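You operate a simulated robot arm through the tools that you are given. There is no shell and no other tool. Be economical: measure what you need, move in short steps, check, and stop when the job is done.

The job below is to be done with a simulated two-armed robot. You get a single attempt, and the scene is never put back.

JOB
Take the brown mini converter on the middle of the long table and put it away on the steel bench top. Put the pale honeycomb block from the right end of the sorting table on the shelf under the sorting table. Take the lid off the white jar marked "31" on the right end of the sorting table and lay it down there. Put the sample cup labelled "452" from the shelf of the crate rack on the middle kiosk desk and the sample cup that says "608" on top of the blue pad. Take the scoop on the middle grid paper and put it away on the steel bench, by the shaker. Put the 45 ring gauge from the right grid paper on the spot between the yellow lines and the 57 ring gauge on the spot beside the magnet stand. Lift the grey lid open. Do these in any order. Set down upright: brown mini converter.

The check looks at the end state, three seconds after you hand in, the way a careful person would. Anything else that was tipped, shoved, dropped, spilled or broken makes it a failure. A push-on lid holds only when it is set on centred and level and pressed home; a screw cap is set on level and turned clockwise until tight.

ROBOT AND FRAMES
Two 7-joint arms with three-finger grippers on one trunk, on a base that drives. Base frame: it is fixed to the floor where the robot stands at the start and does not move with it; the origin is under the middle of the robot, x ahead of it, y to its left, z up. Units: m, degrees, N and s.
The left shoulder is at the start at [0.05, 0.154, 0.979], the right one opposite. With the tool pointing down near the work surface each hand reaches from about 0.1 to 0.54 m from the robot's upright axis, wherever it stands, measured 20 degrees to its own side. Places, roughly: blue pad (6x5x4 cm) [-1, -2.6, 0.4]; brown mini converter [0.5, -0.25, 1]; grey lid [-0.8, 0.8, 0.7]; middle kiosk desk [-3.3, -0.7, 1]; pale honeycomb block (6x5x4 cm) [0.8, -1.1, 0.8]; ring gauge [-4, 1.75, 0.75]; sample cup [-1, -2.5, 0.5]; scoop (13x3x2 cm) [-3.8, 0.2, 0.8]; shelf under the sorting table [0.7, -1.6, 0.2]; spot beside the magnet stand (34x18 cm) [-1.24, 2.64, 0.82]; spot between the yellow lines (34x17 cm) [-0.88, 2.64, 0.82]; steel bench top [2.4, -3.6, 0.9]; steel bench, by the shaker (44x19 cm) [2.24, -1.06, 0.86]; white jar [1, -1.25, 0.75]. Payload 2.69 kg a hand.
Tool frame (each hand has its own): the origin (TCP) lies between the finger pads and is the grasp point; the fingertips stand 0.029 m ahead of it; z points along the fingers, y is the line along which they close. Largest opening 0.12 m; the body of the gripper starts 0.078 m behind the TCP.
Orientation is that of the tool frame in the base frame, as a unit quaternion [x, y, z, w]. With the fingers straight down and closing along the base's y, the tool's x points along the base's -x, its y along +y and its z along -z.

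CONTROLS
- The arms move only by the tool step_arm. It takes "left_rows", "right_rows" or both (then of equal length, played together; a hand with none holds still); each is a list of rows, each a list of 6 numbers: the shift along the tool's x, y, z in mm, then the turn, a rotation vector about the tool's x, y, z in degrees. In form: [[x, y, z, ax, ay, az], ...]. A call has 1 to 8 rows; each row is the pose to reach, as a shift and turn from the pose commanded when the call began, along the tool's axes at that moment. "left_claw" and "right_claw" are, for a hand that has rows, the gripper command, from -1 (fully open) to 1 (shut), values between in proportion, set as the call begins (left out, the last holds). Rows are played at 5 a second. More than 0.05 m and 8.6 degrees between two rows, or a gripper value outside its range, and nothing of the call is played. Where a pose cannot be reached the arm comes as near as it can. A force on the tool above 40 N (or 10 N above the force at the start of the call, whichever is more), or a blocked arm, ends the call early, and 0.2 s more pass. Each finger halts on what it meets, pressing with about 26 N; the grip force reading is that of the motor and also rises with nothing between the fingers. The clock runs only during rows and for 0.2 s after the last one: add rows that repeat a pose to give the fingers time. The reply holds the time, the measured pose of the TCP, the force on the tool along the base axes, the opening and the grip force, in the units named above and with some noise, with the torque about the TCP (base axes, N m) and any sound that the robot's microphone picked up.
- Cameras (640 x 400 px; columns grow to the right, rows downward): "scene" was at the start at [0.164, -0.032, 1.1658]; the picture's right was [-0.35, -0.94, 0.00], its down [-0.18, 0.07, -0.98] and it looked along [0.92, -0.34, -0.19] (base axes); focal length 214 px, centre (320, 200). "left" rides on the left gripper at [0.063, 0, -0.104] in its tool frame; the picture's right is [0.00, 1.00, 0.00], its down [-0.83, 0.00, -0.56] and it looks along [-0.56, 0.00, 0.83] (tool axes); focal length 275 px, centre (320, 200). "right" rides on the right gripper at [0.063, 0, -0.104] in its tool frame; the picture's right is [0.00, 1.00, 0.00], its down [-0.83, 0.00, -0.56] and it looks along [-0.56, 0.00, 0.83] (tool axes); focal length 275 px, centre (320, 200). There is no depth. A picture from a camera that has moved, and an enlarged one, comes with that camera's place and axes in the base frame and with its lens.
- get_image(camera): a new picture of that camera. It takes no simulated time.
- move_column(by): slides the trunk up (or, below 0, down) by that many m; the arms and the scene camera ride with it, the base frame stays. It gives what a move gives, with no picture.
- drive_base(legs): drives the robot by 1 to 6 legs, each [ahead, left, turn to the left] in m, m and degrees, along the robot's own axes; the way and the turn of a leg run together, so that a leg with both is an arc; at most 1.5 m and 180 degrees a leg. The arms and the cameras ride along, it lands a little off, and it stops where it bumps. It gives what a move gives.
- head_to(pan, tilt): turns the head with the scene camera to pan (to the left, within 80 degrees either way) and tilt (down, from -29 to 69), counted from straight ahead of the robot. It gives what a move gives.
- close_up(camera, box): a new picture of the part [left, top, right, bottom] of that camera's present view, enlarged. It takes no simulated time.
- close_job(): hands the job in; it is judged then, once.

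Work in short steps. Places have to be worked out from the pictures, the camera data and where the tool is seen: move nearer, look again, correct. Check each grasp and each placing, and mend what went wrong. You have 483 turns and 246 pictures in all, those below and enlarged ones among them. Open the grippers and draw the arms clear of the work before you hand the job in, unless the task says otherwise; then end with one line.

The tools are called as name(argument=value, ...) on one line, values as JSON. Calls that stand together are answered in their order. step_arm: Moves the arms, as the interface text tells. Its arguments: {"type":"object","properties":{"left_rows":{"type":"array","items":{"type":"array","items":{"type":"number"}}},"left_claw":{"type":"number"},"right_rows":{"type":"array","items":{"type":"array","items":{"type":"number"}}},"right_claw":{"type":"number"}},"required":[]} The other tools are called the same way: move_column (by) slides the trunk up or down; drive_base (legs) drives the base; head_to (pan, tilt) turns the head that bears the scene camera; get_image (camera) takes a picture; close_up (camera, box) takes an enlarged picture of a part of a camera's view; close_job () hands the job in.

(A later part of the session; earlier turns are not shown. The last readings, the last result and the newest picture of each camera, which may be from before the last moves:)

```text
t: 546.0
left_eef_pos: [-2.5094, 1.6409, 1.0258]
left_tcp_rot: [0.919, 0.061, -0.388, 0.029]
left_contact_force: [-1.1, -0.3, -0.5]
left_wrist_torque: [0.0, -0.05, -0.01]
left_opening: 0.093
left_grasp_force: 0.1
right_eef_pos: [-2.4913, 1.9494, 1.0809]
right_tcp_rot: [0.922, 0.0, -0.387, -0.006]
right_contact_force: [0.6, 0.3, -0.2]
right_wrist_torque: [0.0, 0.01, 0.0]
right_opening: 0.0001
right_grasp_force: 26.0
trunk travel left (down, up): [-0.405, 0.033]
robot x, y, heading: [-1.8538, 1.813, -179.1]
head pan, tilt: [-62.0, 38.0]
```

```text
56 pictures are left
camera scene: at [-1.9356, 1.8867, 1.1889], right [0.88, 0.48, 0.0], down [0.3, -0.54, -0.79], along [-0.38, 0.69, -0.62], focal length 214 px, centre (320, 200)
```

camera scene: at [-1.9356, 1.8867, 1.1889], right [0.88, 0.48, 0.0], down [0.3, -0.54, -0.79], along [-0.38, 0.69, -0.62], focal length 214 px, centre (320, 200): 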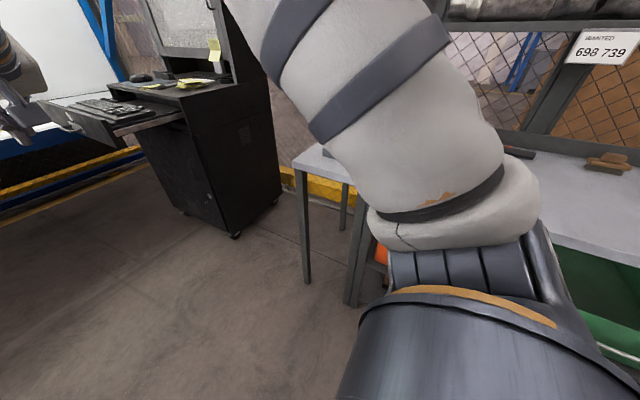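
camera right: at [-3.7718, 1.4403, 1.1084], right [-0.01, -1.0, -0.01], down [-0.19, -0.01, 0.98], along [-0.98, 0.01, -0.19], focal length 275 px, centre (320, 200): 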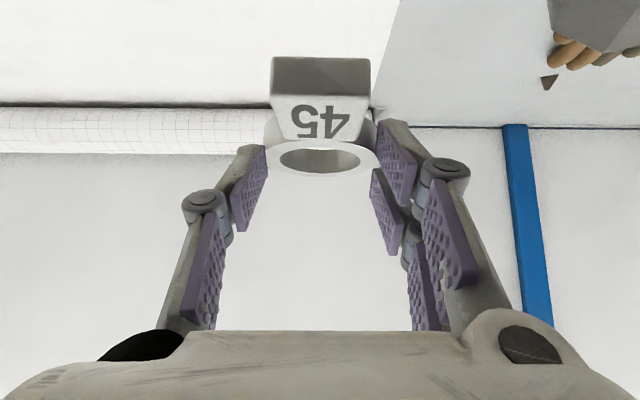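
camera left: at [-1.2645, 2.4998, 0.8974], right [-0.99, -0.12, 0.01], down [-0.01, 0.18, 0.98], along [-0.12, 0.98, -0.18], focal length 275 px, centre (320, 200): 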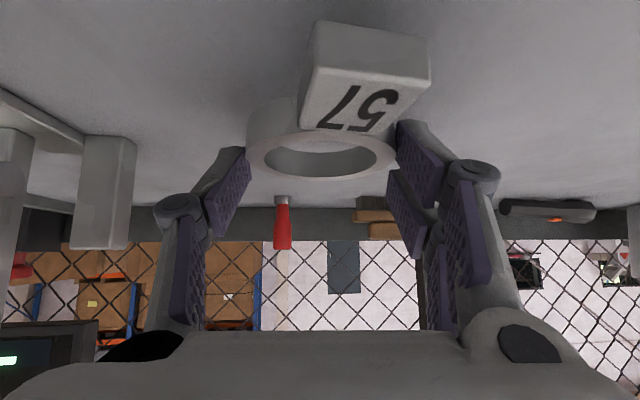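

I turn back north a bit further west and scan the floor and table end directly ahead.

drive_base(legs=[[0.5, 0, 0], [0, 0, -90]])

head_to(pan=0, tilt=42)

get_image(camera="scene")

```text
t: 552.7
left_eef_pos: [-2.5132, 2.4629, 1.0265]
left_tcp_rot: [0.69, -0.611, -0.293, -0.255]
left_contact_force: [1.2, -0.2, 0.2]
left_wrist_torque: [0.01, 0.0, 0.01]
left_opening: 0.0932
left_grasp_force: 0.1
right_eef_pos: [-2.2044, 2.4431, 1.0806]
right_tcp_rot: [-0.648, 0.656, 0.267, 0.28]
right_contact_force: [-0.1, -0.7, 0.4]
right_wrist_torque: [-0.02, 0.01, 0.02]
right_opening: 0.0002
right_grasp_force: 25.9
trunk travel left (down, up): [-0.405, 0.033]
robot x, y, heading: [-2.3476, 1.804, 90.3]
head pan, tilt: [-62.0, 38.0]
```

```text
t: 554.0
left_eef_pos: [-2.5128, 2.4638, 1.0252]
left_tcp_rot: [0.69, -0.611, -0.293, -0.255]
left_contact_force: [-0.2, 0.4, -0.1]
left_wrist_torque: [0.01, 0.02, 0.03]
left_opening: 0.093
left_grasp_force: 0.1
right_eef_pos: [-2.2042, 2.4427, 1.0805]
right_tcp_rot: [-0.648, 0.656, 0.268, 0.28]
right_contact_force: [-0.9, 0.1, 0.0]
right_wrist_torque: [0.03, -0.03, -0.01]
right_opening: 0.0
right_grasp_force: 26.1
trunk travel left (down, up): [-0.405, 0.033]
robot x, y, heading: [-2.3463, 1.8029, 90.4]
head pan, tilt: [0.0, 42.0]
```

```text
55 pictures are left
camera scene: at [-2.3515, 1.9298, 1.183], right [1.0, 0.0, 0.0], down [0.0, -0.67, -0.74], along [0.0, 0.74, -0.67], focal length 214 px, centre (320, 200)
```

scene: 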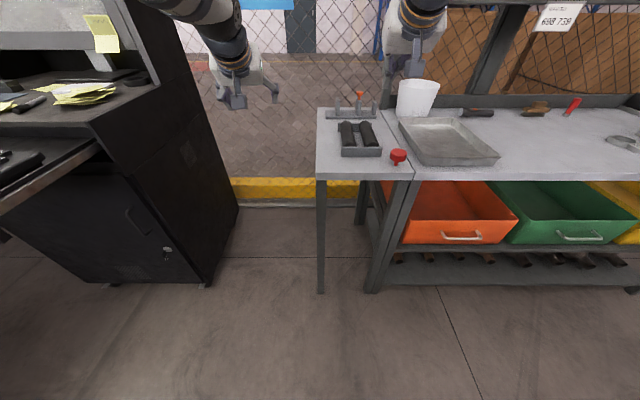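

Nothing here. It may have dropped lower down and been nudged east by the base; I look at the floor to my right.

head_to(pan=-75, tilt=45)

get_image(camera="scene")

```text
t: 555.5
left_eef_pos: [-2.5129, 2.464, 1.0252]
left_tcp_rot: [0.69, -0.611, -0.293, -0.254]
left_contact_force: [0.0, -0.4, 0.2]
left_wrist_torque: [0.02, 0.0, -0.04]
left_opening: 0.0932
left_grasp_force: 0.0
right_eef_pos: [-2.2038, 2.4417, 1.0795]
right_tcp_rot: [-0.648, 0.656, 0.268, 0.279]
right_contact_force: [-0.2, -0.7, -0.5]
right_wrist_torque: [0.0, 0.02, 0.02]
right_opening: 0.0
right_grasp_force: 25.9
trunk travel left (down, up): [-0.405, 0.033]
robot x, y, heading: [-2.3509, 1.8064, 90.3]
head pan, tilt: [-75.0, 45.0]
```

```text
54 pictures are left
camera scene: at [-2.2729, 1.8676, 1.1787], right [0.26, -0.96, 0.0], down [-0.68, -0.19, -0.71], along [0.68, 0.19, -0.71], focal length 214 px, centre (320, 200)
```

scene: 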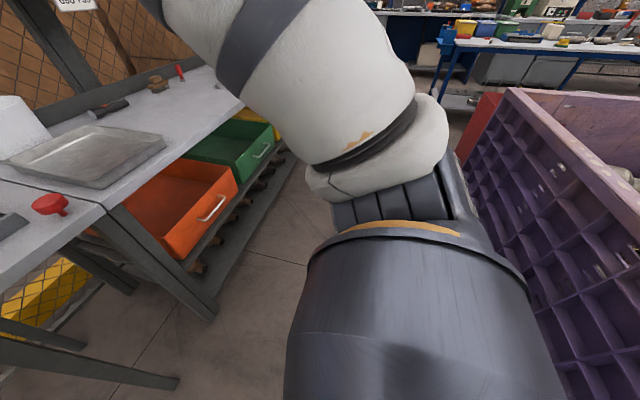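

I turn to face east for a clear look at the floor there.

drive_base(legs=[[0, 0, -90]])

head_to(pan=0, tilt=42)

get_image(camera="scene")

```text
t: 559.8
left_eef_pos: [-1.688, 1.9467, 1.0266]
left_tcp_rot: [-0.042, 0.92, 0.022, 0.388]
left_contact_force: [0.5, 0.1, -0.8]
left_wrist_torque: [-0.01, 0.02, -0.01]
left_opening: 0.0933
left_grasp_force: 0.2
right_eef_pos: [-1.7183, 1.6385, 1.0809]
right_tcp_rot: [0.021, 0.922, -0.015, 0.387]
right_contact_force: [0.1, -0.2, -0.2]
right_wrist_torque: [0.01, -0.01, 0.0]
right_opening: 0.0
right_grasp_force: 26.1
trunk travel left (down, up): [-0.405, 0.033]
robot x, y, heading: [-2.3507, 1.8026, -1.6]
head pan, tilt: [-75.0, 45.0]
```

```text
t: 561.3
left_eef_pos: [-1.6884, 1.9454, 1.0253]
left_tcp_rot: [-0.041, 0.921, 0.021, 0.387]
left_contact_force: [-0.5, 0.2, 0.3]
left_wrist_torque: [0.01, -0.02, -0.02]
left_opening: 0.093
left_grasp_force: 0.1
right_eef_pos: [-1.7193, 1.6383, 1.0805]
right_tcp_rot: [0.019, 0.922, -0.014, 0.386]
right_contact_force: [0.1, 0.0, 0.2]
right_wrist_torque: [0.03, 0.01, 0.0]
right_opening: 0.0
right_grasp_force: 25.8
trunk travel left (down, up): [-0.405, 0.033]
robot x, y, heading: [-2.3495, 1.8072, -1.7]
head pan, tilt: [0.0, 42.0]
```

```text
53 pictures are left
camera scene: at [-2.227, 1.8019, 1.183], right [-0.03, -1.0, 0.0], down [-0.67, 0.02, -0.74], along [0.74, -0.02, -0.67], focal length 214 px, centre (320, 200)
```

scene: 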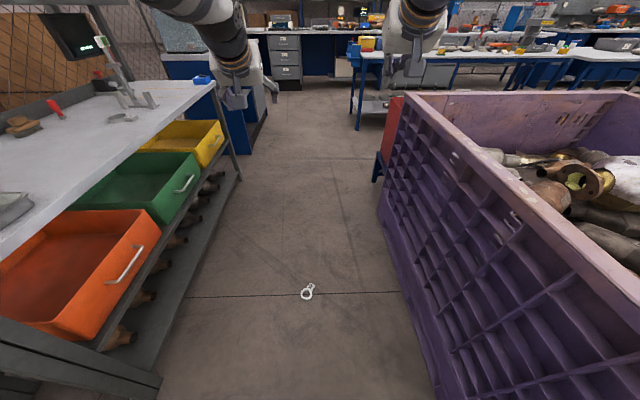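

Found: ring 45 lies on the floor at ≈[-1.688,1.855], in the middle of the lane. I align the base, straighten the right hand over it.

drive_base(legs=[[0.21, 0.05, 1.7]])

step_arm(right_rows=[[18, 24, -18, 0, 7, 0], [36, 48, -37, 0, 14, 0], [54, 72, -55, 0, 21, 0], [72, 96, -74, 0, 28, 0], [90, 120, -92, 0, 35, 0], [108, 143, -111, 0, 42, 0], [125, 165, -129, 0, 45.6, 0], [125, 165, -129, 0, 45.6, 0]], right_claw=-0.6)

move_column(by=-0.4)

get_image(camera="right")

```text
t: 563.0
left_eef_pos: [-1.4813, 2.0107, 1.0249]
left_tcp_rot: [-0.054, 0.92, 0.027, 0.387]
left_contact_force: [0.1, -0.1, -0.3]
left_wrist_torque: [0.0, -0.01, 0.0]
left_opening: 0.093
left_grasp_force: 0.0
right_eef_pos: [-1.5035, 1.7026, 1.0805]
right_tcp_rot: [0.008, 0.922, -0.01, 0.387]
right_contact_force: [-0.2, -0.7, -1.3]
right_wrist_torque: [0.01, 0.04, -0.03]
right_opening: 0.0
right_grasp_force: 25.8
trunk travel left (down, up): [-0.405, 0.033]
robot x, y, heading: [-2.1385, 1.8506, -0.3]
head pan, tilt: [0.0, 42.0]
```

```text
t: 564.8
left_eef_pos: [-1.4814, 2.0106, 1.0256]
left_tcp_rot: [-0.053, 0.92, 0.027, 0.388]
left_contact_force: [-0.6, 0.5, 0.1]
left_wrist_torque: [0.02, 0.0, -0.01]
left_opening: 0.093
left_grasp_force: 0.0
right_eef_pos: [-1.6802, 1.8698, 1.0791]
right_tcp_rot: [0.01, 1.0, -0.005, -0.001]
right_contact_force: [0.8, -0.6, -0.1]
right_wrist_torque: [0.0, 0.0, 0.0]
right_opening: 0.0957
right_grasp_force: 0.0
trunk travel left (down, up): [-0.405, 0.033]
robot x, y, heading: [-2.1446, 1.8509, -0.0]
head pan, tilt: [0.0, 42.0]
```

```text
t: 568.6
left_eef_pos: [-1.4487, 2.011, 0.4053]
left_tcp_rot: [-0.048, 0.976, 0.036, 0.21]
left_contact_force: [-0.1, 0.0, -0.7]
left_wrist_torque: [-0.01, 0.02, -0.02]
left_opening: 0.0931
left_grasp_force: 0.0
right_eef_pos: [-1.6131, 1.8711, 0.5277]
right_tcp_rot: [0.01, 0.982, -0.007, -0.187]
right_contact_force: [-0.3, 0.6, 0.4]
right_wrist_torque: [-0.01, 0.01, 0.0]
right_opening: 0.096
right_grasp_force: 0.1
trunk travel left (down, up): [-0.005, 0.433]
robot x, y, heading: [-2.1373, 1.8502, -0.4]
head pan, tilt: [0.0, 42.0]
```

```text
52 pictures are left
camera right: at [-1.6338, 1.8725, 0.6478], right [0.01, 1.0, -0.02], down [0.98, -0.01, 0.21], along [0.21, -0.02, -0.98], focal length 275 px, centre (320, 200)
```

right: 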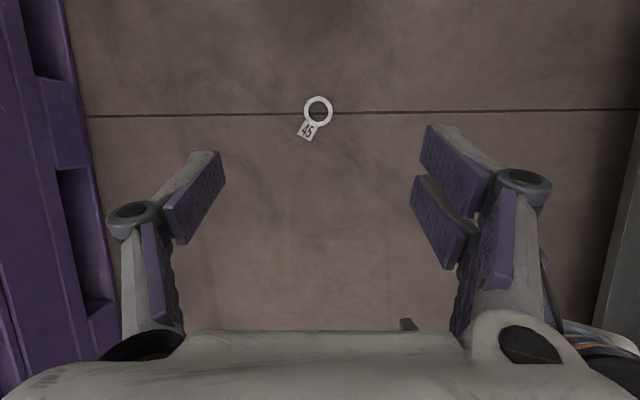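

I re-level the hand while lowering it toward the ring (≈[-1.70,1.858]).

step_arm(right_rows=[[-8, -2, 43, 0, -5.4, 0], [-16, -4, 86, 0, -10.8, 0], [-23, -6, 129, 0, -16.2, 0], [-31, -8, 172, 0, -21.6, 0], [-38, -9, 215, 0, -21.6, 0], [-46, -10, 258, 0, -21.6, 0], [-54, -11, 301, 0, -21.6, 0], [-61, -12, 344, 0, -21.6, 0]])

get_image(camera="right")

```text
t: 570.4
left_eef_pos: [-1.4487, 2.0109, 0.4055]
left_tcp_rot: [-0.048, 0.976, 0.036, 0.21]
left_contact_force: [0.1, -1.0, -0.3]
left_wrist_torque: [-0.02, 0.04, 0.01]
left_opening: 0.0932
left_grasp_force: 0.0
right_eef_pos: [-1.6835, 1.8554, 0.1848]
right_tcp_rot: [0.007, 1.0, -0.008, 0.0]
right_contact_force: [0.3, 1.1, -0.9]
right_wrist_torque: [-0.01, -0.02, -0.02]
right_opening: 0.096
right_grasp_force: 0.0
trunk travel left (down, up): [-0.005, 0.433]
robot x, y, heading: [-2.1395, 1.8495, 0.1]
head pan, tilt: [0.0, 42.0]
```

```text
51 pictures are left
camera right: at [-1.7469, 1.8563, 0.2893], right [0.01, 1.0, -0.02], down [0.83, 0.0, 0.56], along [0.56, -0.02, -0.83], focal length 275 px, centre (320, 200)
```

right: 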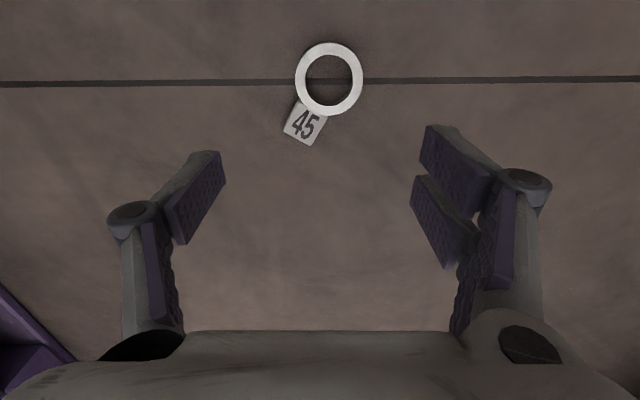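

Ring centre ≈[-1.697,1.860]. I centre exactly and descend to 36 mm, then grip.

step_arm(right_rows=[[13.5, 4.2, 20, 0, 0, 0], [13.5, 4.2, 60, 0, 0, 0], [13.5, 4.2, 100, 0, 0, 0], [13.5, 4.2, 130, 0, 0, 0], [13.5, 4.2, 148, 0, 0, 0], [13.5, 4.2, 148, 0, 0, 0]])

step_arm(right_rows=[[0, 0, 0, 0, 0, 0], [0, 0, 0, 0, 0, 0], [0, 0, 0, 0, 0, 0]], right_claw=1)

step_arm(right_rows=[[0, 0, -40, 0, 0, 0], [0, 0, -80, 0, 0, 0], [0, 0, -120, 0, 0, 0], [0, 0, -120, 0, 0, 0]])

get_image(camera="right")

```text
t: 571.8
left_eef_pos: [-1.448, 2.0116, 0.4045]
left_tcp_rot: [-0.047, 0.976, 0.036, 0.21]
left_contact_force: [-0.7, -0.8, 0.5]
left_wrist_torque: [0.0, -0.02, 0.01]
left_opening: 0.0927
left_grasp_force: 0.0
right_eef_pos: [-1.6977, 1.856, 0.0378]
right_tcp_rot: [0.008, 1.0, -0.008, 0.0]
right_contact_force: [-0.3, 0.4, 0.6]
right_wrist_torque: [0.0, -0.03, 0.0]
right_opening: 0.0958
right_grasp_force: 0.0
trunk travel left (down, up): [-0.005, 0.433]
robot x, y, heading: [-2.1415, 1.8528, -0.3]
head pan, tilt: [0.0, 42.0]
```

```text
t: 572.6
left_eef_pos: [-1.4487, 2.011, 0.4051]
left_tcp_rot: [-0.048, 0.976, 0.037, 0.21]
left_contact_force: [0.4, 1.8, 0.8]
left_wrist_torque: [0.03, -0.01, 0.02]
left_opening: 0.0931
left_grasp_force: 0.0
right_eef_pos: [-1.6964, 1.8554, 0.0378]
right_tcp_rot: [0.007, 1.0, -0.009, 0.001]
right_contact_force: [-0.5, 0.4, 0.0]
right_wrist_torque: [-0.03, -0.02, 0.02]
right_opening: 0.0612
right_grasp_force: 25.8
trunk travel left (down, up): [-0.005, 0.433]
robot x, y, heading: [-2.1421, 1.8555, -0.1]
head pan, tilt: [0.0, 42.0]
```

```text
t: 573.6
left_eef_pos: [-1.448, 2.0117, 0.4052]
left_tcp_rot: [-0.047, 0.976, 0.036, 0.21]
left_contact_force: [0.5, 0.5, -0.1]
left_wrist_torque: [-0.01, -0.03, -0.03]
left_opening: 0.0929
left_grasp_force: 0.0
right_eef_pos: [-1.6975, 1.8575, 0.1597]
right_tcp_rot: [0.012, 1.0, -0.007, 0.001]
right_contact_force: [0.7, 0.0, -1.2]
right_wrist_torque: [0.03, 0.03, -0.02]
right_opening: 0.0613
right_grasp_force: 26.2
trunk travel left (down, up): [-0.005, 0.433]
robot x, y, heading: [-2.1397, 1.8479, -0.1]
head pan, tilt: [0.0, 42.0]
```

```text
50 pictures are left
camera right: at [-1.7602, 1.8595, 0.264], right [0.02, 1.0, -0.02], down [0.83, -0.01, 0.56], along [0.56, -0.02, -0.83], focal length 275 px, centre (320, 200)
```

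right: 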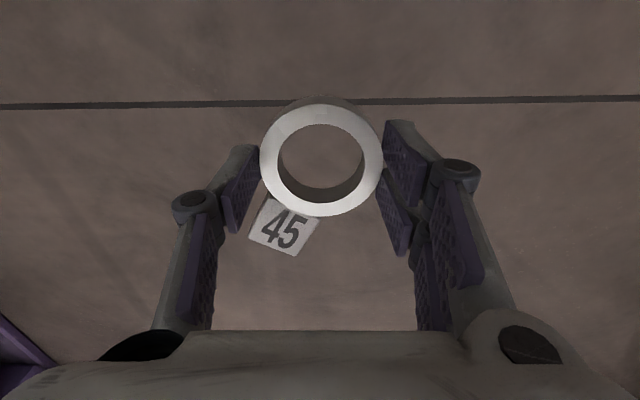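

Secure at full diameter (61 mm). I raise trunk and arm.

move_column(by=0.4)

step_arm(right_rows=[[0, 0, -45, 0, 0, 0], [0, 0, -90, 0, 0, 0], [0, 0, -135, 0, 0, 0], [0, 0, -180, 0, 0, 0], [0, 0, -225, 0, 0, 0], [0, 0, -270, 0, 0, 0], [0, 0, -315, 0, 0, 0], [0, 0, -360, 0, 0, 0]], left_rows=[[20, 0, -35, 0, 0, 0], [40, 0, -70, 0, 0, 0], [60, 0, -105, 0, 0, 0], [80, 0, -140, 0, 0, 0], [100, 0, -175, 0, 0, 0], [110, 0, -200, 0, 0, 0], [110, 0, -200, 0, 0, 0], [110, 0, -200, 0, 0, 0]])

drive_base(legs=[[0.95, 0, 0], [0, 0, 90]])

```text
t: 577.4
left_eef_pos: [-1.4433, 2.0115, 0.8926]
left_tcp_rot: [-0.05, 0.961, 0.033, 0.272]
left_contact_force: [-0.3, -0.6, -0.1]
left_wrist_torque: [-0.01, -0.02, -0.01]
left_opening: 0.093
left_grasp_force: 0.1
right_eef_pos: [-1.6968, 1.8582, 0.5571]
right_tcp_rot: [0.008, 1.0, -0.008, -0.001]
right_contact_force: [-0.2, 0.0, -0.3]
right_wrist_torque: [-0.02, 0.02, -0.01]
right_opening: 0.061
right_grasp_force: 26.3
trunk travel left (down, up): [-0.405, 0.033]
robot x, y, heading: [-2.1444, 1.8539, -0.2]
head pan, tilt: [0.0, 42.0]
```

```text
t: 579.2
left_eef_pos: [-1.6409, 1.9847, 1.0052]
left_tcp_rot: [-0.051, 0.96, 0.034, 0.272]
left_contact_force: [0.3, 0.1, -1.7]
left_wrist_torque: [0.02, 0.01, 0.01]
left_opening: 0.093
left_grasp_force: 0.0
left hand out of reach, approached as far as the arm can: row 5, 6
right_eef_pos: [-1.6958, 1.8616, 0.9182]
right_tcp_rot: [0.007, 1.0, -0.008, -0.001]
right_contact_force: [0.2, 0.5, -0.8]
right_wrist_torque: [0.01, 0.07, 0.02]
right_opening: 0.061
right_grasp_force: 26.3
trunk travel left (down, up): [-0.405, 0.033]
robot x, y, heading: [-2.1412, 1.8518, -0.2]
head pan, tilt: [0.0, 42.0]
```

```text
t: 588.0
left_eef_pos: [-1.3339, 2.3583, 1.0063]
left_tcp_rot: [0.725, -0.632, -0.218, -0.164]
left_contact_force: [0.4, 1.1, 1.0]
left_wrist_torque: [0.02, 0.01, -0.03]
left_opening: 0.093
left_grasp_force: 0.0
right_eef_pos: [-1.2098, 2.3071, 0.9179]
right_tcp_rot: [0.713, -0.701, 0.006, -0.007]
right_contact_force: [0.4, 0.4, -1.3]
right_wrist_torque: [-0.01, -0.03, 0.0]
right_opening: 0.0616
right_grasp_force: 25.6
trunk travel left (down, up): [-0.405, 0.033]
robot x, y, heading: [-1.184, 1.8623, 91.9]
head pan, tilt: [0.0, 42.0]
```

I shift the robot east 0.35 m and forward 0.25 m so the right hand reaches the yellow-line spot.

drive_base(legs=[[0, -0.35, -1.9], [0.25, 0, 0]])

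get_image(camera="scene")

```text
t: 592.8
left_eef_pos: [-0.9684, 2.6201, 1.0048]
left_tcp_rot: [0.717, -0.641, -0.216, -0.167]
left_contact_force: [-0.1, 0.6, -0.1]
left_wrist_torque: [-0.01, -0.01, -0.03]
left_opening: 0.093
left_grasp_force: 0.1
right_eef_pos: [-0.8447, 2.5659, 0.9178]
right_tcp_rot: [-0.704, 0.71, -0.006, 0.006]
right_contact_force: [0.9, -0.2, 0.2]
right_wrist_torque: [-0.06, 0.0, 0.04]
right_opening: 0.0612
right_grasp_force: 25.9
trunk travel left (down, up): [-0.405, 0.033]
robot x, y, heading: [-0.8308, 2.1177, 90.6]
head pan, tilt: [0.0, 42.0]
```

```text
49 pictures are left
camera scene: at [-0.8322, 2.2461, 1.1842], right [1.0, 0.01, 0.0], down [0.01, -0.66, -0.75], along [-0.01, 0.75, -0.66], focal length 214 px, centre (320, 200)
```

scene: 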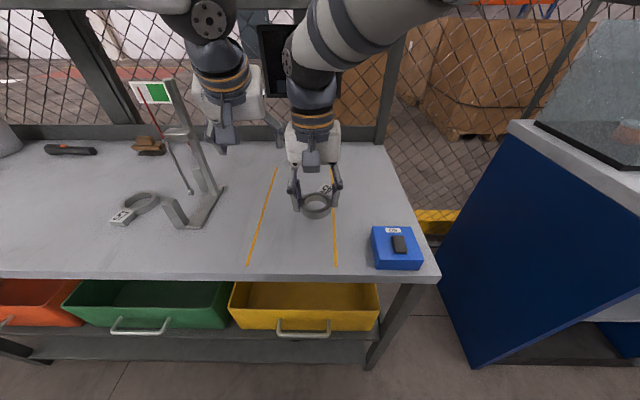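

57 and the magnet stand are fine. The lines are at x≈-0.97 and -0.80. I draw the left hand back, then shift the ring to x≈-0.885, y≈2.60.

step_arm(left_rows=[[21, 0, -36, 0, 0, 0], [42, 0, -72, 0, 0, 0], [64, 0, -109, 0, 0, 0], [85, 0, -145, 0, 0, 0], [85, 0, -145, 0, 0, 0]])

step_arm(right_rows=[[-15, 20, 0, 0, 0, 0], [-30, 40, 0, 0, 0, 0], [-30, 40, 30, 0, 0, 0], [-30, 40, 47, 0, 0, 0], [-30, 40, 47, 0, 0, 0]])

step_arm(right_rows=[[0, 0, 4, 0, 0, 0], [0, 0, 8, 0, 0, 0], [0, 0, 11, 0, 0, 0], [0, 0, 14, 0, 0, 0], [0, 0, 14, 0, 0, 0]])

```text
t: 594.0
left_eef_pos: [-0.9463, 2.4731, 1.0841]
left_tcp_rot: [0.717, -0.641, -0.216, -0.167]
left_contact_force: [-0.1, 0.0, 0.6]
left_wrist_torque: [0.02, 0.01, 0.01]
left_opening: 0.0933
left_grasp_force: 0.1
right_eef_pos: [-0.8458, 2.5644, 0.9161]
right_tcp_rot: [-0.704, 0.71, -0.005, 0.006]
right_contact_force: [-0.7, 0.1, -1.7]
right_wrist_torque: [-0.05, 0.02, 0.0]
right_opening: 0.0611
right_grasp_force: 26.1
trunk travel left (down, up): [-0.405, 0.033]
robot x, y, heading: [-0.8296, 2.1237, 90.2]
head pan, tilt: [0.0, 42.0]
```

```text
t: 595.2
left_eef_pos: [-0.9467, 2.4736, 1.0839]
left_tcp_rot: [0.717, -0.641, -0.217, -0.168]
left_contact_force: [-0.8, 0.4, 0.2]
left_wrist_torque: [-0.01, 0.0, 0.02]
left_opening: 0.0932
left_grasp_force: 0.1
right_eef_pos: [-0.8811, 2.5971, 0.871]
right_tcp_rot: [-0.701, 0.713, -0.004, 0.006]
right_contact_force: [0.3, -0.8, -1.6]
right_wrist_torque: [-0.04, -0.01, -0.01]
right_opening: 0.0611
right_grasp_force: 26.1
trunk travel left (down, up): [-0.405, 0.033]
robot x, y, heading: [-0.8276, 2.1211, 90.3]
head pan, tilt: [0.0, 42.0]
```

```text
t: 596.4
left_eef_pos: [-0.9479, 2.4733, 1.084]
left_tcp_rot: [0.717, -0.641, -0.217, -0.168]
left_contact_force: [0.4, 0.1, -1.1]
left_wrist_torque: [-0.03, 0.0, 0.0]
left_opening: 0.093
left_grasp_force: 0.0
right_eef_pos: [-0.8785, 2.5975, 0.8581]
right_tcp_rot: [-0.7, 0.714, -0.004, 0.006]
right_contact_force: [-1.1, 0.5, 2.1]
right_wrist_torque: [0.15, -0.11, 0.08]
right_opening: 0.0615
right_grasp_force: 25.8
trunk travel left (down, up): [-0.405, 0.033]
robot x, y, heading: [-0.8307, 2.1186, 90.6]
head pan, tilt: [0.0, 42.0]
```

Touching lightly. I open part-way and rise.

step_arm(right_rows=[[0, 0, 0, 0, 0, 0], [0, 0, 0, 0, 0, 0], [0, 0, -20, 0, 0, 0], [0, 0, -60, 0, 0, 0], [0, 0, -105, 0, 0, 0], [0, 0, -150, 0, 0, 0]], right_claw=-0.4)

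drive_base(legs=[[-0.25, 0, 0]])

get_image(camera="scene")

```text
t: 597.8
left_eef_pos: [-0.9462, 2.4729, 1.084]
left_tcp_rot: [0.716, -0.642, -0.216, -0.168]
left_contact_force: [0.5, 0.5, -0.1]
left_wrist_torque: [0.03, -0.01, 0.02]
left_opening: 0.0927
left_grasp_force: 0.1
right_eef_pos: [-0.8818, 2.597, 1.0067]
right_tcp_rot: [-0.702, 0.712, -0.005, 0.006]
right_contact_force: [-1.1, 0.3, 0.5]
right_wrist_torque: [-0.05, 0.01, -0.01]
right_opening: 0.0839
right_grasp_force: 0.2
trunk travel left (down, up): [-0.405, 0.033]
robot x, y, heading: [-0.83, 2.1201, 90.4]
head pan, tilt: [0.0, 42.0]
```

```text
t: 599.6
left_eef_pos: [-0.9442, 2.2275, 1.0839]
left_tcp_rot: [0.716, -0.642, -0.216, -0.168]
left_contact_force: [-0.7, 0.1, -0.3]
left_wrist_torque: [0.03, -0.03, -0.02]
left_opening: 0.0927
left_grasp_force: 0.1
right_eef_pos: [-0.8811, 2.3526, 1.007]
right_tcp_rot: [-0.701, 0.714, -0.004, 0.005]
right_contact_force: [-0.3, -0.7, -0.7]
right_wrist_torque: [0.0, 0.01, -0.01]
right_opening: 0.0843
right_grasp_force: 0.1
trunk travel left (down, up): [-0.405, 0.033]
robot x, y, heading: [-0.8303, 1.8754, 90.1]
head pan, tilt: [0.0, 42.0]
```

```text
48 pictures are left
camera scene: at [-0.8301, 1.9991, 1.1831], right [1.0, 0.0, 0.0], down [0.0, -0.67, -0.74], along [0.0, 0.74, -0.67], focal length 214 px, centre (320, 200)
```

scene: 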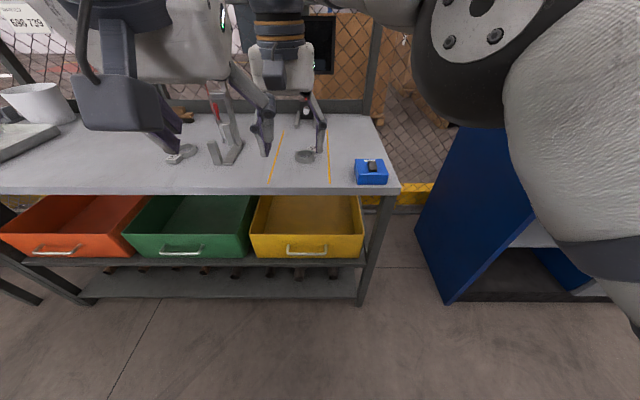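

45 lies between the yellow lines. Next the grey lid: I turn to face south and look.

drive_base(legs=[[0, 0, -90], [0, 0, -90]])

head_to(pan=0, tilt=35)

get_image(camera="scene")

```text
t: 607.5
left_eef_pos: [-0.7004, 1.527, 1.0844]
left_tcp_rot: [0.627, 0.73, -0.163, 0.218]
left_contact_force: [1.0, 0.2, 0.2]
left_wrist_torque: [-0.01, -0.04, -0.02]
left_opening: 0.0931
left_grasp_force: 0.1
right_eef_pos: [-0.7598, 1.3999, 1.0067]
right_tcp_rot: [0.699, 0.715, -0.005, -0.004]
right_contact_force: [0.5, -0.3, 0.2]
right_wrist_torque: [0.01, -0.01, -0.02]
right_opening: 0.084
right_grasp_force: 0.1
trunk travel left (down, up): [-0.405, 0.033]
robot x, y, heading: [-0.8316, 1.8766, -87.4]
head pan, tilt: [0.0, 42.0]
```

```text
t: 608.2
left_eef_pos: [-0.7011, 1.526, 1.0833]
left_tcp_rot: [0.628, 0.729, -0.163, 0.219]
left_contact_force: [0.4, 0.1, 0.6]
left_wrist_torque: [0.01, -0.02, -0.03]
left_opening: 0.0931
left_grasp_force: 0.1
right_eef_pos: [-0.7594, 1.399, 1.0087]
right_tcp_rot: [0.7, 0.714, -0.005, -0.003]
right_contact_force: [0.1, 0.3, 0.1]
right_wrist_torque: [0.02, 0.04, 0.02]
right_opening: 0.0841
right_grasp_force: 0.1
trunk travel left (down, up): [-0.405, 0.033]
robot x, y, heading: [-0.827, 1.8746, -87.7]
head pan, tilt: [0.0, 35.0]
```

```text
47 pictures are left
camera scene: at [-0.824, 1.7469, 1.1934], right [-1.0, -0.04, 0.0], down [-0.03, 0.57, -0.82], along [0.04, -0.82, -0.57], focal length 214 px, centre (320, 200)
```

scene: 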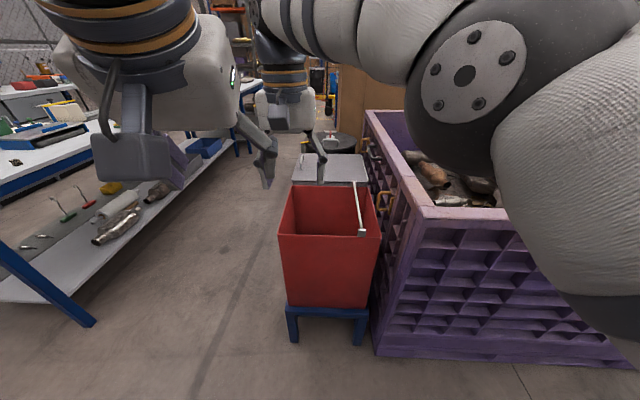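

The grey lid (≈x -0.64…-1.03, y 0.58…0.89) has its handle on the east side. I go round to x≈-0.2 and face west.

drive_base(legs=[[0, 0.6, -2.4], [1.13, 0, 0], [0, 0, -90]])

head_to(pan=0, tilt=42)

get_image(camera="scene")

```text
t: 622.3
left_eef_pos: [-0.5967, 0.6469, 1.0846]
left_tcp_rot: [0.96, 0.056, -0.271, 0.035]
left_contact_force: [-0.1, -0.4, -0.4]
left_wrist_torque: [0.03, -0.01, 0.06]
left_opening: 0.093
left_grasp_force: 0.1
right_eef_pos: [-0.7188, 0.7104, 1.0076]
right_tcp_rot: [1.0, -0.007, -0.001, -0.006]
right_contact_force: [0.8, -0.6, -0.1]
right_wrist_torque: [-0.01, -0.04, -0.01]
right_opening: 0.0839
right_grasp_force: 0.1
trunk travel left (down, up): [-0.405, 0.033]
robot x, y, heading: [-0.2442, 0.7651, -179.5]
head pan, tilt: [0.0, 35.0]
```

```text
t: 623.0
left_eef_pos: [-0.5951, 0.6462, 1.0842]
left_tcp_rot: [0.96, 0.055, -0.271, 0.035]
left_contact_force: [1.1, -0.7, -0.2]
left_wrist_torque: [0.0, 0.01, -0.02]
left_opening: 0.0933
left_grasp_force: 0.1
right_eef_pos: [-0.7201, 0.7108, 1.008]
right_tcp_rot: [1.0, -0.008, -0.001, -0.006]
right_contact_force: [-0.5, -0.7, -0.7]
right_wrist_torque: [-0.04, 0.0, 0.03]
right_opening: 0.0839
right_grasp_force: 0.1
trunk travel left (down, up): [-0.405, 0.033]
robot x, y, heading: [-0.2435, 0.7618, -179.3]
head pan, tilt: [0.0, 42.0]
```

```text
46 pictures are left
camera scene: at [-0.3672, 0.7631, 1.183], right [-0.01, 1.0, 0.0], down [0.67, 0.01, -0.74], along [-0.74, -0.01, -0.67], focal length 214 px, centre (320, 200)
```

scene: 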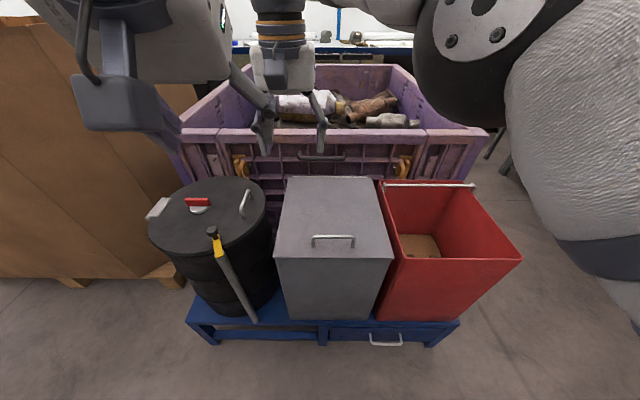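

Clear view: grey box lid, hinge on the far (west) side, U-handle along the near edge (≈[-0.714, 0.79], z≈0.735). I'll hook the closed right fingers under the bar with a horizontal hand, so first pitch it forward.

step_arm(right_rows=[[10, 0, 0, 0, -8, 0], [20, 0, 0, 0, -16, 0], [30, 0, 0, 0, -24, 0], [40, 0, 0, 0, -32, 0], [50, 0, 0, 0, -40, 0], [60, 0, 0, 0, -48, 0], [70, 0, 0, 0, -56, 0], [80, -80, 0, 0, -64, 0]], right_claw=1)

step_arm(right_rows=[[0, -40, 0, 0, -8, 0], [0, -80, 0, 0, -16, 0], [0, -80, 0, 0, -24, 0], [0, -80, 0, 0, -24, 0]])

```text
refused: row 8 steps farther than a row can; nothing moved
```

```text
t: 624.0
left_eef_pos: [-0.5959, 0.6466, 1.0847]
left_tcp_rot: [0.96, 0.055, -0.271, 0.035]
left_contact_force: [0.3, 0.4, -0.8]
left_wrist_torque: [0.02, -0.02, 0.0]
left_opening: 0.0931
left_grasp_force: 0.0
right_eef_pos: [-0.7209, 0.7888, 1.0078]
right_tcp_rot: [0.978, -0.005, -0.21, -0.005]
right_contact_force: [-0.1, -0.4, 0.2]
right_wrist_torque: [0.0, -0.04, -0.01]
right_opening: 0.0841
right_grasp_force: 0.1
trunk travel left (down, up): [-0.405, 0.033]
robot x, y, heading: [-0.2413, 0.7593, -179.4]
head pan, tilt: [0.0, 42.0]
```

step_arm(right_rows=[[11, 0, -5, 0, -8, 0], [23, 0, -10, 0, -16, 0], [34, 0, -15, 0, -24, 0], [46, 0, -20, 0, -32, 0], [57, 0, -26, 0, -40, 0], [69, 0, -31, 0, -48, 0], [80, 0, -36, 0, -56, 0], [91, 0, -41, 0, -64, 0]], right_claw=1)

step_arm(right_rows=[[40, 0, 0, 0, 0, 0], [80, 0, 0, 0, 0, 0], [120, 0, 0, 0, 0, 0], [160, 0, 0, 0, 0, 0], [200, 0, 0, 0, 0, 0], [230, 0, 0, 0, 0, 0], [230, 0, 0, 0, 0, 0]])

get_image(camera="right")

get_image(camera="scene")

```text
t: 625.8
left_eef_pos: [-0.5965, 0.6467, 1.082]
left_tcp_rot: [0.961, 0.056, -0.269, 0.035]
left_contact_force: [0.6, 0.5, -0.8]
left_wrist_torque: [0.02, 0.0, 0.0]
left_opening: 0.0929
left_grasp_force: 0.1
right_eef_pos: [-0.6227, 0.7949, 1.0076]
right_tcp_rot: [0.722, -0.014, -0.692, -0.009]
right_contact_force: [-0.7, 0.4, -0.5]
right_wrist_torque: [-0.01, 0.01, -0.01]
right_opening: 0.0001
right_grasp_force: 26.1
trunk travel left (down, up): [-0.405, 0.033]
robot x, y, heading: [-0.247, 0.7631, -179.3]
head pan, tilt: [0.0, 42.0]
```

```text
t: 627.4
left_eef_pos: [-0.5952, 0.6456, 1.0837]
left_tcp_rot: [0.96, 0.055, -0.271, 0.034]
left_contact_force: [-0.4, 0.4, 0.4]
left_wrist_torque: [0.04, -0.01, 0.0]
left_opening: 0.0929
left_grasp_force: 0.0
right_eef_pos: [-0.6551, 0.7915, 0.7802]
right_tcp_rot: [0.72, -0.001, -0.694, -0.009]
right_contact_force: [0.1, -0.5, -0.2]
right_wrist_torque: [0.0, 0.01, 0.01]
right_opening: 0.0001
right_grasp_force: 25.6
right hand out of reach, approached as far as the arm can: row 3, 4, 5, 6, 7
trunk travel left (down, up): [-0.405, 0.033]
robot x, y, heading: [-0.2423, 0.7628, -179.3]
head pan, tilt: [0.0, 42.0]
```

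```text
45 pictures are left
camera right: at [-0.5487, 0.7904, 0.7219], right [-0.01, -1.0, -0.02], down [0.53, -0.02, 0.85], along [-0.85, 0.0, 0.53], focal length 275 px, centre (320, 200)
```

right: 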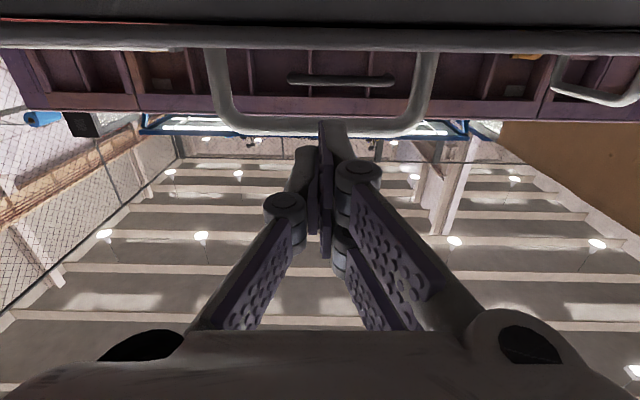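

```text
44 pictures are left
camera scene: at [-0.3671, 0.7632, 1.1831], right [-0.01, 1.0, 0.0], down [0.67, 0.01, -0.74], along [-0.74, -0.01, -0.67], focal length 214 px, centre (320, 200)
```

scene: 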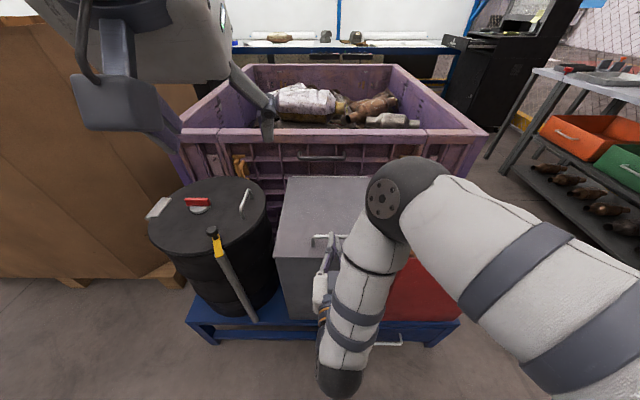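

Bar solved at x≈-0.694, z≈0.766; lid top ≈0.727. I back off 35 mm and lower 36 mm to the gap's mid-height.

step_arm(right_rows=[[0, 0, -20, 0, 0, 0], [0, 0, -40, 0, 0, 0], [18, 0, -40, 0, 0, 0], [36, 0, -40, 0, 0, 0], [36, 0, -40, 0, 0, 0]])

get_image(camera="right")

```text
t: 628.6
left_eef_pos: [-0.5936, 0.6464, 1.0854]
left_tcp_rot: [0.96, 0.055, -0.273, 0.035]
left_contact_force: [-0.2, 0.1, 0.8]
left_wrist_torque: [0.0, 0.0, 0.0]
left_opening: 0.0932
left_grasp_force: 0.0
right_eef_pos: [-0.6538, 0.7893, 0.7498]
right_tcp_rot: [0.708, -0.003, -0.706, -0.008]
right_contact_force: [5.5, 0.8, 26.8]
right_wrist_torque: [-0.04, 0.52, 0.01]
right_opening: 0.0
right_grasp_force: 26.0
right hand out of reach, approached as far as the arm can: row 1, 2, 3, 4, 5
trunk travel left (down, up): [-0.405, 0.033]
robot x, y, heading: [-0.2427, 0.7632, -179.4]
head pan, tilt: [0.0, 42.0]
stopped in row 5 (right hand): the force on the tool passed its limit at 46 N (the readings are from after the stop); the commanded pose is now the measured one
```

```text
43 pictures are left
camera right: at [-0.5493, 0.788, 0.6873], right [-0.02, -1.0, -0.01], down [0.55, -0.02, 0.83], along [-0.83, 0.01, 0.55], focal length 275 px, centre (320, 200)
```

right: 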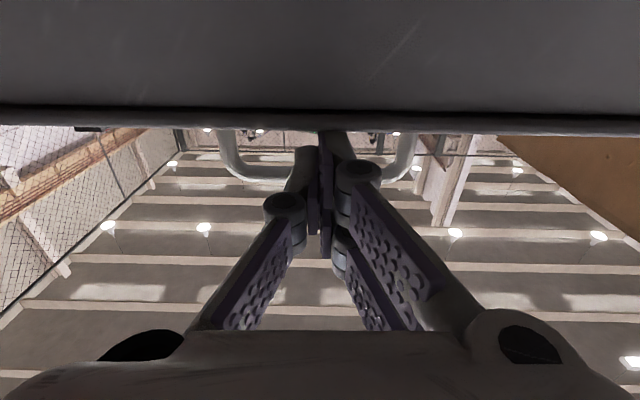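

The fingers appear to be under the bar and touching the lid. I ease up 4 mm, push 18 mm further under, then lift 15 mm to test the hook.

step_arm(right_rows=[[-4, 0, 0, 0, 0, 0], [-4, 0, 10, 0, 0, 0], [-4, 0, 18, 0, 0, 0], [-4, 0, 18, 0, 0, 0]])

step_arm(right_rows=[[-8, 0, 0, 0, 0, 0], [-16, 0, 0, 0, 0, 0], [-24, 0, 0, 0, 0, 0], [-24, 0, 0, 0, 0, 0]])

get_image(camera="scene")

```text
t: 629.3
left_eef_pos: [-0.5939, 0.6477, 1.0841]
left_tcp_rot: [0.96, 0.055, -0.271, 0.035]
left_contact_force: [0.9, 0.5, -1.1]
left_wrist_torque: [-0.01, 0.0, 0.02]
left_opening: 0.0933
left_grasp_force: 0.0
right_eef_pos: [-0.6638, 0.7892, 0.7495]
right_tcp_rot: [0.71, -0.003, -0.704, -0.009]
right_contact_force: [11.2, 0.7, 10.5]
right_wrist_torque: [-0.06, 0.52, 0.0]
right_opening: 0.0
right_grasp_force: 25.9
right hand out of reach, approached as far as the arm can: row 1
trunk travel left (down, up): [-0.405, 0.033]
robot x, y, heading: [-0.2437, 0.7655, -179.4]
head pan, tilt: [0.0, 42.0]
stopped in row 3 (right hand): the force on the tool passed its limit at 52 N (the readings are from after the stop); the commanded pose is now the measured one
```

```text
t: 630.3
left_eef_pos: [-0.5962, 0.6465, 1.0848]
left_tcp_rot: [0.96, 0.056, -0.272, 0.035]
left_contact_force: [0.7, -0.1, 0.2]
left_wrist_torque: [0.01, -0.02, 0.01]
left_opening: 0.093
left_grasp_force: 0.0
right_eef_pos: [-0.666, 0.7909, 0.7765]
right_tcp_rot: [0.712, -0.001, -0.702, -0.009]
right_contact_force: [2.0, -0.1, -1.5]
right_wrist_torque: [-0.03, -0.05, -0.02]
right_opening: 0.0
right_grasp_force: 25.8
trunk travel left (down, up): [-0.405, 0.033]
robot x, y, heading: [-0.2402, 0.7611, -179.2]
head pan, tilt: [0.0, 42.0]
```

```text
42 pictures are left
camera scene: at [-0.3669, 0.7632, 1.183], right [-0.01, 1.0, 0.0], down [0.67, 0.01, -0.74], along [-0.74, -0.01, -0.67], focal length 214 px, centre (320, 200)
```

scene: 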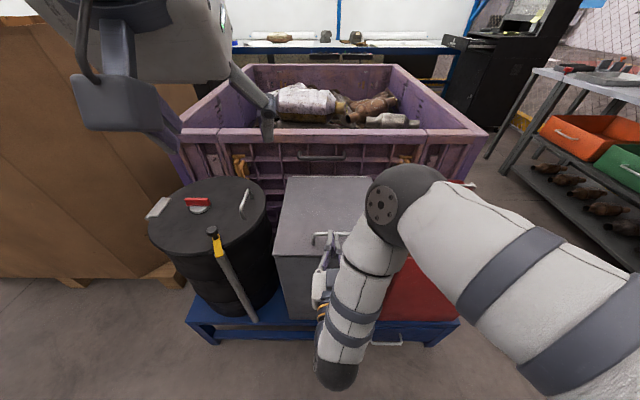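

close_up(camera="scene", box=[270, 170, 400, 260])

close_up(camera="right", box=[180, 0, 460, 200])

```text
4.44 times, centred on (335, 215) of scene
camera zoom: at [-0.3669, 0.7632, 1.183], right [-0.01, 1.0, 0.0], down [0.67, 0.01, -0.74], along [-0.74, -0.01, -0.67], focal length 953 px, centre (253, 133)
```

zoom: 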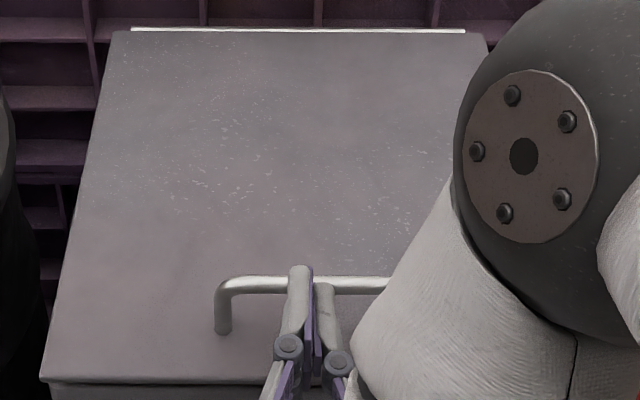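

```text
2.00 times, centred on (320, 100) of right
camera zoom: at [-0.5602, 0.7881, 0.7133], right [-0.02, -1.0, -0.02], down [0.55, -0.02, 0.84], along [-0.84, 0.01, 0.55], focal length 551 px, centre (320, 400)
```

zoom: 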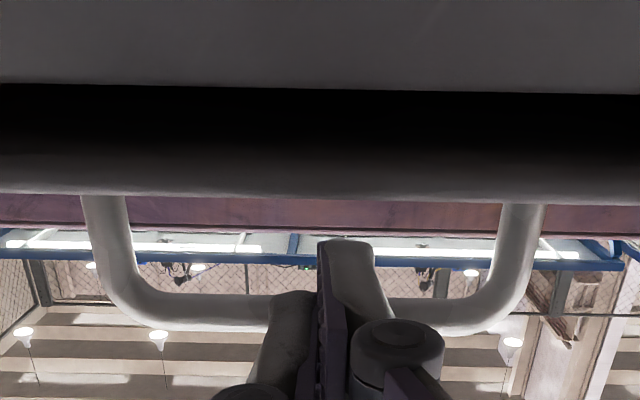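

Refined: lid top ≈0.742, bar ≈0.775. I back the base 25 mm, set the fingers at z≈0.757, then drive forward so they slide under the bar.

drive_base(legs=[[-0.03, 0, 0]])

step_arm(right_rows=[[10, 0, 0, 0, 0, 0], [19.5, 0, 0, 0, 0, 0], [19.5, 0, 0, 0, 0, 0]])

drive_base(legs=[[0.055, 0, 0]])

close_up(camera="scene", box=[270, 170, 400, 260])

```text
t: 631.2
left_eef_pos: [-0.5656, 0.6468, 1.0841]
left_tcp_rot: [0.96, 0.056, -0.271, 0.036]
left_contact_force: [0.2, 0.6, 0.2]
left_wrist_torque: [-0.02, 0.04, -0.01]
left_opening: 0.0931
left_grasp_force: 0.0
right_eef_pos: [-0.6352, 0.7893, 0.7761]
right_tcp_rot: [0.711, -0.001, -0.703, -0.009]
right_contact_force: [0.0, -0.6, 0.1]
right_wrist_torque: [-0.04, 0.0, -0.01]
right_opening: 0.0
right_grasp_force: 25.6
trunk travel left (down, up): [-0.405, 0.033]
robot x, y, heading: [-0.212, 0.7664, -179.4]
head pan, tilt: [0.0, 42.0]
```

```text
t: 632.0
left_eef_pos: [-0.5654, 0.6461, 1.0839]
left_tcp_rot: [0.96, 0.055, -0.271, 0.035]
left_contact_force: [-0.3, -0.1, 0.1]
left_wrist_torque: [-0.01, 0.02, -0.01]
left_opening: 0.0932
left_grasp_force: 0.0
right_eef_pos: [-0.6352, 0.7901, 0.7545]
right_tcp_rot: [0.712, -0.003, -0.703, -0.01]
right_contact_force: [0.0, -0.3, 0.3]
right_wrist_torque: [0.02, 0.01, -0.03]
right_opening: 0.0001
right_grasp_force: 26.2
trunk travel left (down, up): [-0.405, 0.033]
robot x, y, heading: [-0.2146, 0.7634, -179.3]
head pan, tilt: [0.0, 42.0]
```

```text
t: 632.9
left_eef_pos: [-0.6002, 0.6464, 1.0828]
left_tcp_rot: [0.96, 0.055, -0.271, 0.036]
left_contact_force: [0.0, -0.3, -1.2]
left_wrist_torque: [-0.01, 0.0, 0.02]
left_opening: 0.0932
left_grasp_force: 0.1
right_eef_pos: [-0.6638, 0.7889, 0.7557]
right_tcp_rot: [0.713, -0.001, -0.702, -0.01]
right_contact_force: [5.1, 1.1, 3.3]
right_wrist_torque: [-0.06, 0.14, -0.02]
right_opening: 0.0
right_grasp_force: 28.7
trunk travel left (down, up): [-0.405, 0.033]
robot x, y, heading: [-0.2472, 0.7626, -179.1]
head pan, tilt: [0.0, 42.0]
stopped in leg 1: the force on the tool passed its limit at 151 N (the readings are from after the stop); the commanded pose is now the measured one
```

```text
4.44 times, centred on (335, 215) of scene
camera zoom: at [-0.3718, 0.7632, 1.183], right [-0.01, 1.0, 0.0], down [0.67, 0.01, -0.74], along [-0.74, -0.01, -0.67], focal length 953 px, centre (253, 133)
```

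zoom: 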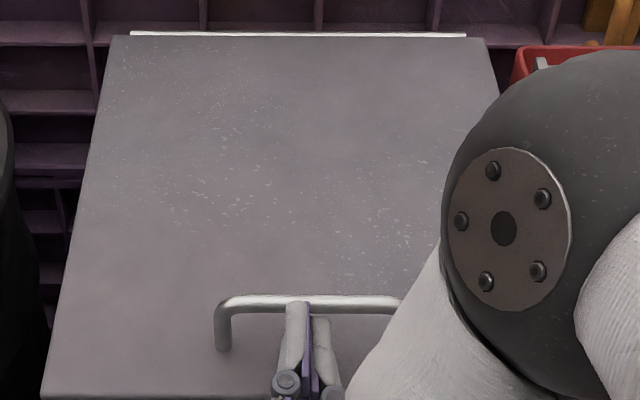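

The bar's gap is too small for the finger width. Better: straight-down hand with fingers closing along x across the bar. I back off, raise, and return the hand to vertical.

drive_base(legs=[[-0.06, 0, 0]])

step_arm(right_rows=[[-30, 0, 0, 0, 8, 0], [-60, 0, 0, 0, 16, 0], [-90, 0, 0, 0, 24, 0], [-120, 0, 0, 0, 32, 0], [-150, 0, 0, 0, 40, 0], [-180, 0, 0, 0, 48, 0], [-210, 0, 0, 0, 56, 0], [-230, 0, 0, 0, 64, 0]], right_claw=-0.3)

step_arm(right_rows=[[0, 0, 0, 0, 8, 0], [0, 0, 0, 0, 16, 0], [0, 0, 0, 0, 24, 0], [0, 0, 0, 0, 25, 0]])

step_arm(right_rows=[[0, 0, 0, 0, 0, 8], [0, 0, 0, 0, 0, 16], [0, 0, 0, 0, 0, 24], [0, 0, 0, 0, 0, 32], [0, 0, 0, 0, 0, 40], [0, 0, 0, 0, 0, 48], [0, 0, 0, 0, 0, 56], [0, 0, 0, 0, 0, 64]])

```text
t: 633.9
left_eef_pos: [-0.5399, 0.6472, 1.0831]
left_tcp_rot: [0.961, 0.056, -0.269, 0.036]
left_contact_force: [0.8, -0.1, 0.0]
left_wrist_torque: [0.01, 0.01, -0.01]
left_opening: 0.0931
left_grasp_force: 0.0
right_eef_pos: [-0.6033, 0.7896, 0.7543]
right_tcp_rot: [0.713, -0.001, -0.701, -0.01]
right_contact_force: [-0.4, 0.2, 0.4]
right_wrist_torque: [-0.03, -0.02, 0.01]
right_opening: 0.0
right_grasp_force: 28.5
trunk travel left (down, up): [-0.405, 0.033]
robot x, y, heading: [-0.1866, 0.7678, -179.6]
head pan, tilt: [0.0, 42.0]
```

```text
t: 635.7
left_eef_pos: [-0.5413, 0.647, 1.0834]
left_tcp_rot: [0.961, 0.056, -0.27, 0.036]
left_contact_force: [-0.5, -0.6, 0.1]
left_wrist_torque: [0.04, 0.01, 0.01]
left_opening: 0.0928
left_grasp_force: 0.0
right_eef_pos: [-0.6094, 0.7861, 0.984]
right_tcp_rot: [0.976, -0.005, -0.217, -0.006]
right_contact_force: [0.2, 0.6, 0.4]
right_wrist_torque: [0.02, 0.0, 0.0]
right_opening: 0.0782
right_grasp_force: 0.1
trunk travel left (down, up): [-0.405, 0.033]
robot x, y, heading: [-0.1856, 0.764, -179.3]
head pan, tilt: [0.0, 42.0]
```

```text
t: 636.7
left_eef_pos: [-0.5409, 0.648, 1.0831]
left_tcp_rot: [0.96, 0.056, -0.271, 0.036]
left_contact_force: [0.2, -0.4, -0.1]
left_wrist_torque: [0.0, 0.02, 0.01]
left_opening: 0.0932
left_grasp_force: 0.1
right_eef_pos: [-0.6077, 0.7868, 0.9847]
right_tcp_rot: [1.0, -0.007, 0.0, -0.005]
right_contact_force: [0.2, -0.7, 0.1]
right_wrist_torque: [0.01, -0.01, -0.03]
right_opening: 0.0781
right_grasp_force: 0.1
trunk travel left (down, up): [-0.405, 0.033]
robot x, y, heading: [-0.1898, 0.761, -179.3]
head pan, tilt: [0.0, 42.0]
```

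```text
t: 638.5
left_eef_pos: [-0.5401, 0.6468, 1.0829]
left_tcp_rot: [0.96, 0.056, -0.271, 0.036]
left_contact_force: [-0.5, 0.4, 0.9]
left_wrist_torque: [0.01, 0.01, -0.01]
left_opening: 0.0932
left_grasp_force: 0.0
right_eef_pos: [-0.6082, 0.787, 0.9841]
right_tcp_rot: [0.844, -0.537, -0.003, -0.005]
right_contact_force: [0.1, 0.5, -0.2]
right_wrist_torque: [0.0, -0.02, -0.03]
right_opening: 0.0779
right_grasp_force: 0.0
trunk travel left (down, up): [-0.405, 0.033]
robot x, y, heading: [-0.1877, 0.7658, -179.5]
head pan, tilt: [0.0, 42.0]
```

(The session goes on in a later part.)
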